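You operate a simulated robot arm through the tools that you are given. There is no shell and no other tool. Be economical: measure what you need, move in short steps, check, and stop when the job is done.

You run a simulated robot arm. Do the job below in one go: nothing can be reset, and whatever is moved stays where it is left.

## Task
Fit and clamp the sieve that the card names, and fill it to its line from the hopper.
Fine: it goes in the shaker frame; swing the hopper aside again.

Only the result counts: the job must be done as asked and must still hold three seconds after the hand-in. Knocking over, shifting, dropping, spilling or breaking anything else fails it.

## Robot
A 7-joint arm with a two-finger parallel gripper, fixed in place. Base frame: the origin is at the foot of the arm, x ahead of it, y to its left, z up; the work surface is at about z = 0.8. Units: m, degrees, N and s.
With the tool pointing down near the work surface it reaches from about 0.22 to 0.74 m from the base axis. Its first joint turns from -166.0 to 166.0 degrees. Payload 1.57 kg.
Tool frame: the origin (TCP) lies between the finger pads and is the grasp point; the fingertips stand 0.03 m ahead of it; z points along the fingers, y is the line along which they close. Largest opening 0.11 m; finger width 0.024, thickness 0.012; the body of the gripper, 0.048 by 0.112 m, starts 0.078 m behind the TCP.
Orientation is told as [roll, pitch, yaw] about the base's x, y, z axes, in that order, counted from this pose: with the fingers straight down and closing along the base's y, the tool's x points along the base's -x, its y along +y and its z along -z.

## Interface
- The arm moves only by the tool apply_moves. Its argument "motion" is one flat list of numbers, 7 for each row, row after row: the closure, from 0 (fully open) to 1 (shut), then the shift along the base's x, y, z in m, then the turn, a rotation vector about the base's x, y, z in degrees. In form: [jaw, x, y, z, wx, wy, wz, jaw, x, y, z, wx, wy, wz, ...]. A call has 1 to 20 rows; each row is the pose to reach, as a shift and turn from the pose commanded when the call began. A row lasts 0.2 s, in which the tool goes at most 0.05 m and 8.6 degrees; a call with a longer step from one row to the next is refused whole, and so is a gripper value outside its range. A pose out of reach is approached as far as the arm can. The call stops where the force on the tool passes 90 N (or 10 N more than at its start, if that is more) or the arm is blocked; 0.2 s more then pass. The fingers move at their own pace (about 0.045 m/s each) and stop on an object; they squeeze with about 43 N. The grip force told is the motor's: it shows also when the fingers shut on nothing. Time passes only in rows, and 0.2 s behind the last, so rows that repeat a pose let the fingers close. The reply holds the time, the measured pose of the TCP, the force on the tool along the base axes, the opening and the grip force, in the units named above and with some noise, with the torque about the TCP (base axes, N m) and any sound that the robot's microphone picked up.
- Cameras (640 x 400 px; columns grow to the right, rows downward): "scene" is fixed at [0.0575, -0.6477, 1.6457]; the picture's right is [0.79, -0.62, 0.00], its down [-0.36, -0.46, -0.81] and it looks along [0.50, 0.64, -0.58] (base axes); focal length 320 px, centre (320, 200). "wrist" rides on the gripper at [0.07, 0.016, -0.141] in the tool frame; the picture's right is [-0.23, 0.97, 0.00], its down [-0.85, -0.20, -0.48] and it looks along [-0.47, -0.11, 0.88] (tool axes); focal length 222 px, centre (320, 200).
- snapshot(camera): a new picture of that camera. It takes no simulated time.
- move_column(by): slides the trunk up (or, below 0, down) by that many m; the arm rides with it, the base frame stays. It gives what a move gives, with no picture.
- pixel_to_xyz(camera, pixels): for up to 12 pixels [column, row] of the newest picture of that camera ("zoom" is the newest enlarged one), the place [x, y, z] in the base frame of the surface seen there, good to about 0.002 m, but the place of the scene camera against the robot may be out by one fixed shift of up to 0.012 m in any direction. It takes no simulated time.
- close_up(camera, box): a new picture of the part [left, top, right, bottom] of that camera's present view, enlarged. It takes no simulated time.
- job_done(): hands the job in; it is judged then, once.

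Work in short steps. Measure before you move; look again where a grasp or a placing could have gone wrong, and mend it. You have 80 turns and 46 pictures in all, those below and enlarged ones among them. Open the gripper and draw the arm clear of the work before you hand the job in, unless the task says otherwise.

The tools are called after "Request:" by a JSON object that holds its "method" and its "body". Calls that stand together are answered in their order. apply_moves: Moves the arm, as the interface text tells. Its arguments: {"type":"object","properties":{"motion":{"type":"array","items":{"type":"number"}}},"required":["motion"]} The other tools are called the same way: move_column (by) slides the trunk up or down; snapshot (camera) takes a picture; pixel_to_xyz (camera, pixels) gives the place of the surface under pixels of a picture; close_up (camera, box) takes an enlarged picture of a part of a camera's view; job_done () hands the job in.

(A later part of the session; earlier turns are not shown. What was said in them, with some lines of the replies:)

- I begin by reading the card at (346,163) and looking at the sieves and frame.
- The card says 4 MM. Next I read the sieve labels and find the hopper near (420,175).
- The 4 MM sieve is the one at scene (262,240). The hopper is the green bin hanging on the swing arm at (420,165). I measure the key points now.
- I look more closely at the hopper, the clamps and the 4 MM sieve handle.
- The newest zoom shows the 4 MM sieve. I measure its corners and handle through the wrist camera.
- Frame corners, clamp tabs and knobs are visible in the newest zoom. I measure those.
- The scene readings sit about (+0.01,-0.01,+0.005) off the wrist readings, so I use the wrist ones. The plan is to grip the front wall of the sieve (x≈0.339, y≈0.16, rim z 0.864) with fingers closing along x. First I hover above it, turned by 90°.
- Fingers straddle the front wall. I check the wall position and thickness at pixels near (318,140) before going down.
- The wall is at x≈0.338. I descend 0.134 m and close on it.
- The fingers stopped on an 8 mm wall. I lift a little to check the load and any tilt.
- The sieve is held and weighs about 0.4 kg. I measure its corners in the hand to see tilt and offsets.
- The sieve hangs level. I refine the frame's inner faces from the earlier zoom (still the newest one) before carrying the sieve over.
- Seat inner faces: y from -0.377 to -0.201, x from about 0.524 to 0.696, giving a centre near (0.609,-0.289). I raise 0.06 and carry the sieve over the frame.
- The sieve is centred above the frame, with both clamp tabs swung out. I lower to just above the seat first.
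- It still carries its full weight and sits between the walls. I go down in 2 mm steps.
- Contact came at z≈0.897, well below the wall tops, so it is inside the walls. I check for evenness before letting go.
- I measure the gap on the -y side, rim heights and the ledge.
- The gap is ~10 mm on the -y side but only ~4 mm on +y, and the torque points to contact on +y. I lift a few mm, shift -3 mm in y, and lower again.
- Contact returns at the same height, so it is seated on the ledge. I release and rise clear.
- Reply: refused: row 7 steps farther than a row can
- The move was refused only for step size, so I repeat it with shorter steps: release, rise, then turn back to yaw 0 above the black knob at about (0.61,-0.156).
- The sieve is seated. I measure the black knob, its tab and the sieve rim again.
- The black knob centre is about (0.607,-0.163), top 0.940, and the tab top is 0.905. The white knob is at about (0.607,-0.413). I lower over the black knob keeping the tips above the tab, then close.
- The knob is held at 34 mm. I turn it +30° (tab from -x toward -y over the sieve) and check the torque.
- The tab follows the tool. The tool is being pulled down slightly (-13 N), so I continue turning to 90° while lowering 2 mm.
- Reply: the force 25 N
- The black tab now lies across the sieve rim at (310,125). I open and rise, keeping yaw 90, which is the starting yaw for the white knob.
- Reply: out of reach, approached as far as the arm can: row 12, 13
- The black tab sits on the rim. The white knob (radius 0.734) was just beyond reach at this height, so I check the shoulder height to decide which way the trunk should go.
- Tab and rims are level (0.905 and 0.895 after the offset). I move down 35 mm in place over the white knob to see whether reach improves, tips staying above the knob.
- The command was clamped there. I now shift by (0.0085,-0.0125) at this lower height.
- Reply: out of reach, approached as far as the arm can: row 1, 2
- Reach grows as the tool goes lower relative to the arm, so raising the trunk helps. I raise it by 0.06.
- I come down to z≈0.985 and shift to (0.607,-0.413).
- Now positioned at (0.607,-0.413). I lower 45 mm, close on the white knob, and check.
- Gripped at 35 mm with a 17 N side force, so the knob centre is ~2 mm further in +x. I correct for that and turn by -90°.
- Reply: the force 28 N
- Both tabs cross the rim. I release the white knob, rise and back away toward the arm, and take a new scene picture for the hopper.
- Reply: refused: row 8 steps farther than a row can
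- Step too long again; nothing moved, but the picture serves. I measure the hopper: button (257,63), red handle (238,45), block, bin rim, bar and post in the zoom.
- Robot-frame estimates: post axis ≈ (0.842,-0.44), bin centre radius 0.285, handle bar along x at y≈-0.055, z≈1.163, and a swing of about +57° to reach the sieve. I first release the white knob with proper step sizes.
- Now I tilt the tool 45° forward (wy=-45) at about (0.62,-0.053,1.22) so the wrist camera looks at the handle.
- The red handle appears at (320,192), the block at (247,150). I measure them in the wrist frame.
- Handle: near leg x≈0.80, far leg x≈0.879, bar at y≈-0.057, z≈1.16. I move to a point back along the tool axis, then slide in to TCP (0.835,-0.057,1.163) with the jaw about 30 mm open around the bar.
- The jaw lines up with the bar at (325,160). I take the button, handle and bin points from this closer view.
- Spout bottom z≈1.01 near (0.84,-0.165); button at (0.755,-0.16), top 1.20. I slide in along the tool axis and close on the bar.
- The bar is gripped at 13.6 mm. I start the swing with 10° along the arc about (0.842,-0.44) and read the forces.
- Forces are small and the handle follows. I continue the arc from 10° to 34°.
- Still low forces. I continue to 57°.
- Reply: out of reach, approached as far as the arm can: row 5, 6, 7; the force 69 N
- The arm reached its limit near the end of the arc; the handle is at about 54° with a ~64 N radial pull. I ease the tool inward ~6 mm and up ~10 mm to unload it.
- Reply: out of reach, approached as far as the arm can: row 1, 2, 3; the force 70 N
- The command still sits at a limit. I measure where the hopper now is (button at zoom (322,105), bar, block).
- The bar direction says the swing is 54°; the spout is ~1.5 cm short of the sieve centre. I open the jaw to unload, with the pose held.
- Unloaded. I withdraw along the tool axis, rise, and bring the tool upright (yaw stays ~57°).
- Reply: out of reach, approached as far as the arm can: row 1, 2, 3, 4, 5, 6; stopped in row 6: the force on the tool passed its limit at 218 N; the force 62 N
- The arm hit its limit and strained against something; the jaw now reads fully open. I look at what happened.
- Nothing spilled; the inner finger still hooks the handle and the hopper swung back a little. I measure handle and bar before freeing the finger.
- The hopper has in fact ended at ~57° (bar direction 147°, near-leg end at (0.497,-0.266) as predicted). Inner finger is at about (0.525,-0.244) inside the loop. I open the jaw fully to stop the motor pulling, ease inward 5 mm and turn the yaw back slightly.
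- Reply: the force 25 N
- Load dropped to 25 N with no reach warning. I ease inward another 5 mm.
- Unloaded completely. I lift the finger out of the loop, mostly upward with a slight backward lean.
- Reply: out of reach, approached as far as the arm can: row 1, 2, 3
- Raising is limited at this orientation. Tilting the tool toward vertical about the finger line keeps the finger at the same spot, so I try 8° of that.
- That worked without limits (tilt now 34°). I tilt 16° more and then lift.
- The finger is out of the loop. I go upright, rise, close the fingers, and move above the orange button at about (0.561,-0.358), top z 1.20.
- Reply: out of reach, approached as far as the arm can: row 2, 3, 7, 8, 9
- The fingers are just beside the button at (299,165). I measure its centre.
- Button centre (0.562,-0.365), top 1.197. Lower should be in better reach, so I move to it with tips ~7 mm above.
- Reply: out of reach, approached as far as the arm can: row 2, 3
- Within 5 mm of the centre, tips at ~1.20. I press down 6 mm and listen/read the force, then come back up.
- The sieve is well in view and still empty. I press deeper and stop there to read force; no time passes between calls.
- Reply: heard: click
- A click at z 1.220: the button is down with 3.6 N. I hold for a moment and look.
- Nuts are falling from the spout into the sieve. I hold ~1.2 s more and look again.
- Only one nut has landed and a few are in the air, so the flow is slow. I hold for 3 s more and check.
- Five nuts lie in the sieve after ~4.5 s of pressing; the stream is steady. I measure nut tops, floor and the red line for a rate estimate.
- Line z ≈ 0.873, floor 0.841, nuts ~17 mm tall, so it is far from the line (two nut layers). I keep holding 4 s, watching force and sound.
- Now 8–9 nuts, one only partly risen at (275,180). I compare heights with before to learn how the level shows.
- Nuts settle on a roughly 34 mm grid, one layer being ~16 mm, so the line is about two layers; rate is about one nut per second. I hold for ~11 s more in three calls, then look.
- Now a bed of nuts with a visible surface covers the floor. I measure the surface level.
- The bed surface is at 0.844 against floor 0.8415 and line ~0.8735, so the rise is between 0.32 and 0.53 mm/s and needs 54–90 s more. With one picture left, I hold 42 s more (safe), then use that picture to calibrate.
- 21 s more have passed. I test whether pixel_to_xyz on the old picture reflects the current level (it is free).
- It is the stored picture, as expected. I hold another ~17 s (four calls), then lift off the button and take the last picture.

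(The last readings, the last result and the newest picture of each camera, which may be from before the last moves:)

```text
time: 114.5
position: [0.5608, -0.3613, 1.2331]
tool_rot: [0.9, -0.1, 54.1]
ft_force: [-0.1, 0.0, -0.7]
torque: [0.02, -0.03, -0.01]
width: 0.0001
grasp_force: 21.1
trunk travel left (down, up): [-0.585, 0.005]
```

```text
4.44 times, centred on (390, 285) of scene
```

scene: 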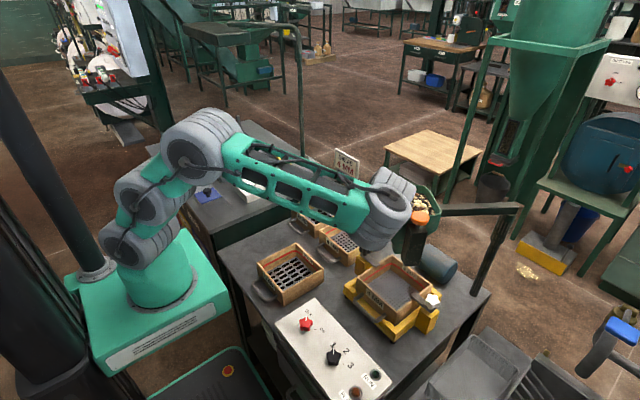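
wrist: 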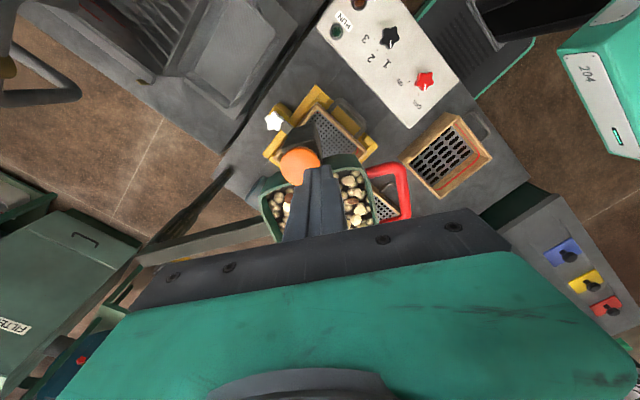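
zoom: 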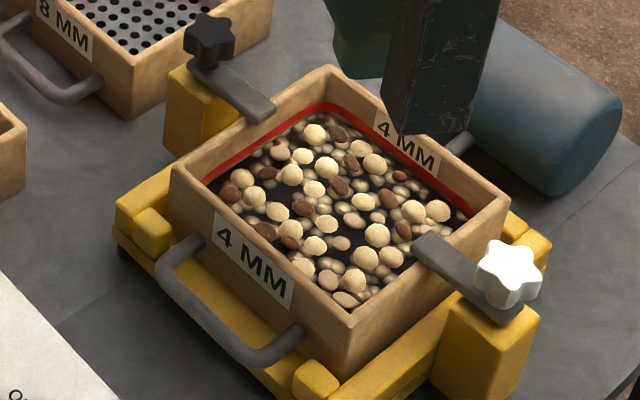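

The stream stopped on release, so the button is momentary. The bed is close below the red line; I measure surface and line densely.

Request:
{"method": "pixel_to_xyz", "body": {"camera": "zoom", "pixels": [[335, 215], [350, 172], [372, 188], [330, 258], [270, 160], [390, 225], [300, 205], [360, 200], [345, 230], [262, 210], [290, 140], [375, 225]]}}

Request:
{"method": "pixel_to_xyz", "body": {"camera": "zoom", "pixels": [[230, 165], [250, 152], [270, 138], [300, 118], [360, 120], [380, 140], [420, 175], [445, 195], [228, 172], [300, 122], [362, 128], [450, 205]]}}

Request:
{"method": "pixel_to_xyz", "body": {"camera": "zoom", "pixels": [[240, 163], [255, 155], [285, 133], [310, 116], [350, 115], [390, 155], [405, 168], [430, 190], [270, 142], [270, 146], [270, 150], [270, 132]]}}

```text
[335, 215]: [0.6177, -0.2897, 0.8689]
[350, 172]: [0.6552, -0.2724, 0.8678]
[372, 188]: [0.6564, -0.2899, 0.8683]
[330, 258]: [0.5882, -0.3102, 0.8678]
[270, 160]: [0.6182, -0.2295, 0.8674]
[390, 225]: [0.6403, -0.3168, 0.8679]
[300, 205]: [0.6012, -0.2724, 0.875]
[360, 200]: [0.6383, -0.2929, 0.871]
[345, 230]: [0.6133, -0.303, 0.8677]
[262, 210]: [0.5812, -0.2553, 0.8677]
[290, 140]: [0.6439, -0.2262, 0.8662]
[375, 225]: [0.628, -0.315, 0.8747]
```

```text
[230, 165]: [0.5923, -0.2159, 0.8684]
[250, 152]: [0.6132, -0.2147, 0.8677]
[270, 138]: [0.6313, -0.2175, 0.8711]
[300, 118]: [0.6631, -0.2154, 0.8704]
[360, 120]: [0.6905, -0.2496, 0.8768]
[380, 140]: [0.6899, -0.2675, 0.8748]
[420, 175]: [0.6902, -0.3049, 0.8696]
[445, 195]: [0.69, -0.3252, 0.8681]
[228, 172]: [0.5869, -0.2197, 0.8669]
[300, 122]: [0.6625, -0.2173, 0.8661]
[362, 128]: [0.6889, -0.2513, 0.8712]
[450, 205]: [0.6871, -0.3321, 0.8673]
```

```text
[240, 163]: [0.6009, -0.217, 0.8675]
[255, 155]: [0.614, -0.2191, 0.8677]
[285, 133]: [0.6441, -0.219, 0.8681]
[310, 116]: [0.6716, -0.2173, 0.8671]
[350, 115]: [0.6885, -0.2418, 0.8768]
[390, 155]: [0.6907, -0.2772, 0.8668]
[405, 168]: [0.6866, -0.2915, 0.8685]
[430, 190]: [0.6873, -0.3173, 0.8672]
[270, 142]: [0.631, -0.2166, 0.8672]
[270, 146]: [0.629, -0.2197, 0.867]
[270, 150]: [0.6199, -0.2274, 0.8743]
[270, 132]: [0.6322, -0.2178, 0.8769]
```

Bed level is 0.8677. The line centre lies between 0.871 and 0.8735, and the measured rise is 0.62 mm/s. I aim for 0.872, so ~7 s more pressing, then lift off.

Request:
{"method": "apply_moves", "body": {"motion": [1, 0, 0, -0.016, 0, 0, 0, 1, 0, 0, -0.016, 0, 0, 0, 1, 0, 0, -0.016, 0, 0, 0, 1, 0, 0, -0.016, 0, 0, 0, 1, 0, 0, -0.016, 0, 0, 0, 1, 0, 0, -0.016, 0, 0, 0, 1, 0, 0, -0.016, 0, 0, 0, 1, 0, 0, -0.016, 0, 0, 0, 1, 0, 0, -0.016, 0, 0, 0, 1, 0, 0, -0.016, 0, 0, 0, 1, 0, 0, -0.016, 0, 0, 0, 1, 0, 0, -0.016, 0, 0, 0, 1, 0, 0, -0.016, 0, 0, 0, 1, 0, 0, -0.016, 0, 0, 0, 1, 0, 0, -0.016, 0, 0, 0, 1, 0, 0, -0.016, 0, 0, 0, 1, 0, 0, -0.016, 0, 0, 0, 1, 0, 0, -0.016, 0, 0, 0, 1, 0, 0, -0.016, 0, 0, 0, 1, 0, 0, -0.016, 0, 0, 0]}}

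Request:
{"method": "apply_moves", "body": {"motion": [1, 0, 0, 0, 0, 0, 0, 1, 0, 0, 0, 0, 0, 0, 1, 0, 0, 0, 0, 0, 0, 1, 0, 0, 0, 0, 0, 0, 1, 0, 0, 0, 0, 0, 0, 1, 0, 0, 0, 0, 0, 0, 1, 0, 0, 0, 0, 0, 0, 1, 0, 0, 0, 0, 0, 0, 1, 0, 0, 0, 0, 0, 0, 1, 0, 0, 0, 0, 0, 0, 1, 0, 0, 0, 0, 0, 0, 1, 0, 0, 0, 0, 0, 0, 1, 0, 0, 0, 0, 0, 0]}}

Request:
{"method": "apply_moves", "body": {"motion": [1, 0, 0, 0.02, 0, 0, 0, 1, 0, 0, 0.04, 0, 0, 0, 1, 0, 0, 0.04, 0, 0, 0]}}

```text
time: 118.8
position: [0.5601, -0.3599, 1.2186]
tool_rot: [0.9, -0.1, 54.1]
ft_force: [0.3, -0.1, 3.5]
torque: [-0.01, 0.02, 0.0]
width: 0.0
grasp_force: 21.4
trunk travel left (down, up): [-0.585, 0.005]
heard: click
```

```text
time: 121.5
position: [0.5608, -0.3606, 1.2204]
tool_rot: [0.9, -0.1, 54.2]
ft_force: [-0.2, 0.8, 4.7]
torque: [-0.01, -0.03, 0.01]
width: 0.0
grasp_force: 21.3
trunk travel left (down, up): [-0.585, 0.005]
```

```text
time: 122.3
position: [0.5535, -0.3558, 1.2502]
tool_rot: [0.8, -0.1, 54.2]
ft_force: [0.3, 0.7, 0.4]
torque: [-0.02, -0.03, 0.01]
width: 0.0001
grasp_force: 21.2
out of reach, approached as far as the arm can: row 1, 2, 3
trunk travel left (down, up): [-0.585, 0.005]
```

Filling is done; now the hopper must go back. I will push the near leg of the handle along the arc with the closed fingers, tilted 45° and yaw easing 25°→0°. First I back off and turn the yaw to 25°.

Request:
{"method": "apply_moves", "body": {"motion": [1, -0.02, 0.005, 0, 0, 0, -3, 1, -0.045, 0.015, 0, 0, 0, -9, 1, -0.07, 0.025, 0, 0, 0, -16, 1, -0.095, 0.035, 0, 0, 0, -23, 1, -0.115, 0.04, 0, 0, 0, -29, 1, -0.115, 0.04, 0, 0, 0, -29]}}

Request:
{"method": "apply_moves", "body": {"motion": [1, 0, 0, 0, 3.2, -6.8, 0, 1, 0, 0, 0, 6.4, -13.6, 0, 1, 0, 0, 0, 9.5, -20.4, 0, 1, 0, 0, 0, 12.7, -27.2, 0, 1, 0, 0, 0, 15.9, -34, 0, 1, 0, 0, 0, 19, -40.8, 0, 1, 0, 0, 0, 19, -40.8, 0]}}

```text
time: 123.8
position: [0.4367, -0.3179, 1.2507]
tool_rot: [0.8, -0.1, 25.2]
ft_force: [-0.4, 0.6, 0.7]
torque: [0.03, -0.02, -0.01]
width: 0.0
grasp_force: 20.8
trunk travel left (down, up): [-0.585, 0.005]
```

```text
time: 125.3
position: [0.4393, -0.3174, 1.249]
tool_rot: [0.8, -26.4, 25.3]
ft_force: [0.3, 0.1, 0.0]
torque: [0.01, 0.01, 0.01]
width: 0.0002
grasp_force: 20.9
out of reach, approached as far as the arm can: row 1, 4, 5, 6, 7
trunk travel left (down, up): [-0.585, 0.005]
```

Tilt stopped at 26° here, which still suffices for now. I lower to the start point (0.490,-0.3225,1.165), just behind the near leg.

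Request:
{"method": "apply_moves", "body": {"motion": [1, 0.01, -0.003, -0.03, 0, 0, 0, 1, 0.03, -0.006, -0.06, 0, 0, 0, 1, 0.0515, -0.006, -0.085, 0, 0, 0, 1, 0.0515, -0.006, -0.085, 0, 0, 0]}}

```text
time: 126.3
position: [0.4912, -0.3479, 1.1984]
tool_rot: [1.9, -25.7, 25.2]
ft_force: [0.6, -0.4, 0.8]
torque: [-0.03, -0.01, 0.0]
width: 0.0
grasp_force: 21.6
out of reach, approached as far as the arm can: row 2, 3, 4
trunk travel left (down, up): [-0.585, 0.005]
```

This tilted orientation is limited here. I go back upright; the first part of the push can be done with the tool vertical.

Request:
{"method": "apply_moves", "body": {"motion": [1, -0.01, 0.01, 0.01, -3.4, 7.2, 0, 1, -0.02, 0.02, 0.01, -7, 15, 0, 1, -0.02, 0.02, 0.01, -11, 23.2, 0, 1, -0.02, 0.02, 0.01, -11, 23.2, 0]}}

```text
refused: row 3 steps farther than a row can; nothing moved
5 turns are left
```

Five turns remain, so I act in batches. The last position was (0.491,-0.348,1.198): I bring the tool upright in legal steps, then go to the start point (0.493,-0.318,1.170) behind the near leg.

Request:
{"method": "apply_moves", "body": {"motion": [1, -0.005, 0.005, 0.01, -2.5, 5, 0, 1, -0.01, 0.01, 0.012, -5, 10, 0, 1, -0.015, 0.015, 0.012, -7, 15, 0, 1, -0.02, 0.02, 0.012, -9, 20, 0, 1, -0.02, 0.02, 0.012, -11, 23.2, 0, 1, -0.02, 0.02, 0.012, -11, 23.2, 0]}}

Request:
{"method": "apply_moves", "body": {"motion": [1, 0.011, 0.005, -0.015, 0, 0, 0, 1, 0.022, 0.01, -0.028, 0, 0, 0, 1, 0.022, 0.01, -0.04, 0, 0, 0, 1, 0.022, 0.01, -0.04, 0, 0, 0]}}

```text
time: 127.8
position: [0.4726, -0.327, 1.2113]
tool_rot: [0.7, -0.8, 25.3]
ft_force: [0.6, -0.6, 0.5]
torque: [-0.01, 0.02, 0.02]
width: 0.0
grasp_force: 21.2
trunk travel left (down, up): [-0.585, 0.005]
```

```text
time: 128.8
position: [0.4955, -0.3174, 1.1701]
tool_rot: [0.7, -0.7, 25.3]
ft_force: [0.5, 0.6, 0.1]
torque: [0.03, 0.0, 0.0]
width: 0.0002
grasp_force: 21.3
trunk travel left (down, up): [-0.585, 0.005]
4 turns are left
```

I'm placed at (0.4955,-0.3174). Now I push the near leg along the arc from 57° to 18° while the yaw eases back to 0°.

Request:
{"method": "apply_moves", "body": {"motion": [1, 0.0101, 0.0194, 0, 0, 0, -2, 1, 0.0194, 0.0397, 0, 0, 0, -4, 1, 0.0315, 0.0621, 0, 0, 0, -6, 1, 0.0452, 0.0836, 0, 0, 0, -8, 1, 0.0603, 0.1041, 0, 0, 0, -10, 1, 0.0767, 0.1235, 0, 0, 0, -13, 1, 0.0946, 0.1417, 0, 0, 0, -15, 1, 0.1137, 0.1587, 0, 0, 0, -17, 1, 0.1339, 0.1743, 0, 0, 0, -19, 1, 0.155, 0.1883, 0, 0, 0, -21, 1, 0.1661, 0.1948, 0, 0, 0, -23, 1, 0.1773, 0.201, 0, 0, 0, -25, 1, 0.1773, 0.201, 0, 0, 0, -25]}}

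```text
time: 131.6
position: [0.6734, -0.1176, 1.1723]
tool_rot: [0.6, -0.7, 0.2]
ft_force: [1.5, 0.0, -0.3]
torque: [0.03, 0.03, -0.04]
width: 0.0
grasp_force: 21.7
trunk travel left (down, up): [-0.585, 0.005]
3 turns are left
```

Arrived with ~1.5 N contact and no warnings. In one batch I tilt 45° with a slight set-back, push on from 18° to ~0.5°, then withdraw and open the gripper.

Request:
{"method": "apply_moves", "body": {"motion": [1, -0.0076, -0.0025, -0.004, 0, -7.5, 0, 1, -0.0076, -0.0025, -0.008, 0, -15, 0, 1, -0.0076, -0.0025, -0.012, 0, -22.5, 0, 1, -0.0076, -0.0025, -0.013, 0, -30, 0, 1, -0.0076, -0.0025, -0.013, 0, -37.5, 0, 1, -0.0076, -0.0025, -0.013, 0, -45, 0, 1, -0.0076, -0.0025, -0.013, 0, -45, 0]}}

Request:
{"method": "apply_moves", "body": {"motion": [1, 0.0114, 0.0058, 0, 0, 0, 0, 1, 0.0227, 0.0115, 0, 0, 0, 0, 1, 0.0345, 0.0165, 0, 0, 0, 0, 1, 0.0463, 0.0214, 0, 0, 0, 0, 1, 0.0585, 0.0256, 0, 0, 0, 0, 1, 0.0706, 0.0297, 0, 0, 0, 0, 1, 0.0829, 0.0332, 0, 0, 0, 0, 1, 0.0952, 0.0363, 0, 0, 0, 0, 1, 0.1015, 0.0376, 0, 0, 0, 0, 1, 0.1047, 0.0383, 0, 0, 0, 0, 1, 0.1047, 0.0383, 0, 0, 0, 0]}}

Request:
{"method": "apply_moves", "body": {"motion": [1, -0.03, 0, 0, 0, 0, 0, 1, -0.06, 0, 0.02, 0, 0, 0, 1, -0.09, 0.01, 0.05, 0, 0, 0, 1, -0.12, 0.02, 0.08, 0, 0, 0, 0.8, -0.16, 0.03, 0.085, 0, 0, 0, 0.6, -0.2, 0.04, 0.085, 0, 0, 0, 0.3, -0.22, 0.04, 0.085, 0, 0, 0, 0, -0.22, 0.04, 0.085, 0, 0, 0, 0, -0.22, 0.04, 0.085, 0, 0, 0, 0, -0.22, 0.04, 0.085, 0, 0, 0]}}

```text
time: 132.6
position: [0.7166, -0.1044, 1.1728]
tool_rot: [2.1, -24.8, 1.0]
ft_force: [-21.8, 61.7, -21.4]
torque: [1.52, 0.73, 1.16]
width: 0.0
grasp_force: 21.5
out of reach, approached as far as the arm can: row 2, 3, 4, 5
trunk travel left (down, up): [-0.585, 0.005]
stopped in row 5: the force on the tool passed its limit at 102 N (the readings are from after the stop); the commanded pose is now the measured one
```

```text
time: 135.0
position: [0.7461, -0.0848, 1.1834]
tool_rot: [2.0, -25.1, 0.0]
ft_force: [0.0, -0.5, 0.3]
torque: [-0.03, -0.03, -0.01]
width: 0.0
grasp_force: 21.8
out of reach, approached as far as the arm can: row 1, 2, 3, 4, 5, 6, 7, 8, 9, 10, 11
trunk travel left (down, up): [-0.585, 0.005]
```

```text
time: 137.2
position: [0.618, -0.0615, 1.366]
tool_rot: [2.1, -24.9, 0.0]
ft_force: [0.1, 0.0, -1.2]
torque: [-0.01, 0.03, 0.0]
width: 0.1098
grasp_force: 0.0
out of reach, approached as far as the arm can: row 1, 2, 3, 4, 5, 6, 7, 8, 9, 10
trunk travel left (down, up): [-0.585, 0.005]
2 turns are left
```

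The batch ended with the tool free (no force), the jaw open and the arm clear at (0.618,-0.06,1.366). The push went to about 4–9° from the hopper's parked angle. I can't confirm that by picture, as none are left, so I hand in.

Request:
{"method": "job_done", "body": {}}

```text
The job is handed in.
```

I handed the job in, but two results are estimates because I had no pictures left to check them: the final fill level and where the hopper ended up.

- **Sieve:** the 4 MM sieve sits in the shaker frame with both clamps turned over its rim; pictures showed this.
- **Fill:** the last picture showed the bed just under the line. I then pressed the button about 7 s more, aiming for the line from the measured fill rate. The line itself was only known to within about 2.5 mm.
- **Hopper:** I pushed it back by its handle to an estimated 4–9° from where it started, well clear of the sieve.
- **Overloads:** the arm passed its force limit twice while moving the hopper. The first peak was 218 N, and a picture afterwards showed nothing spilled. The second was 102 N on the way back, and I could not check after it.
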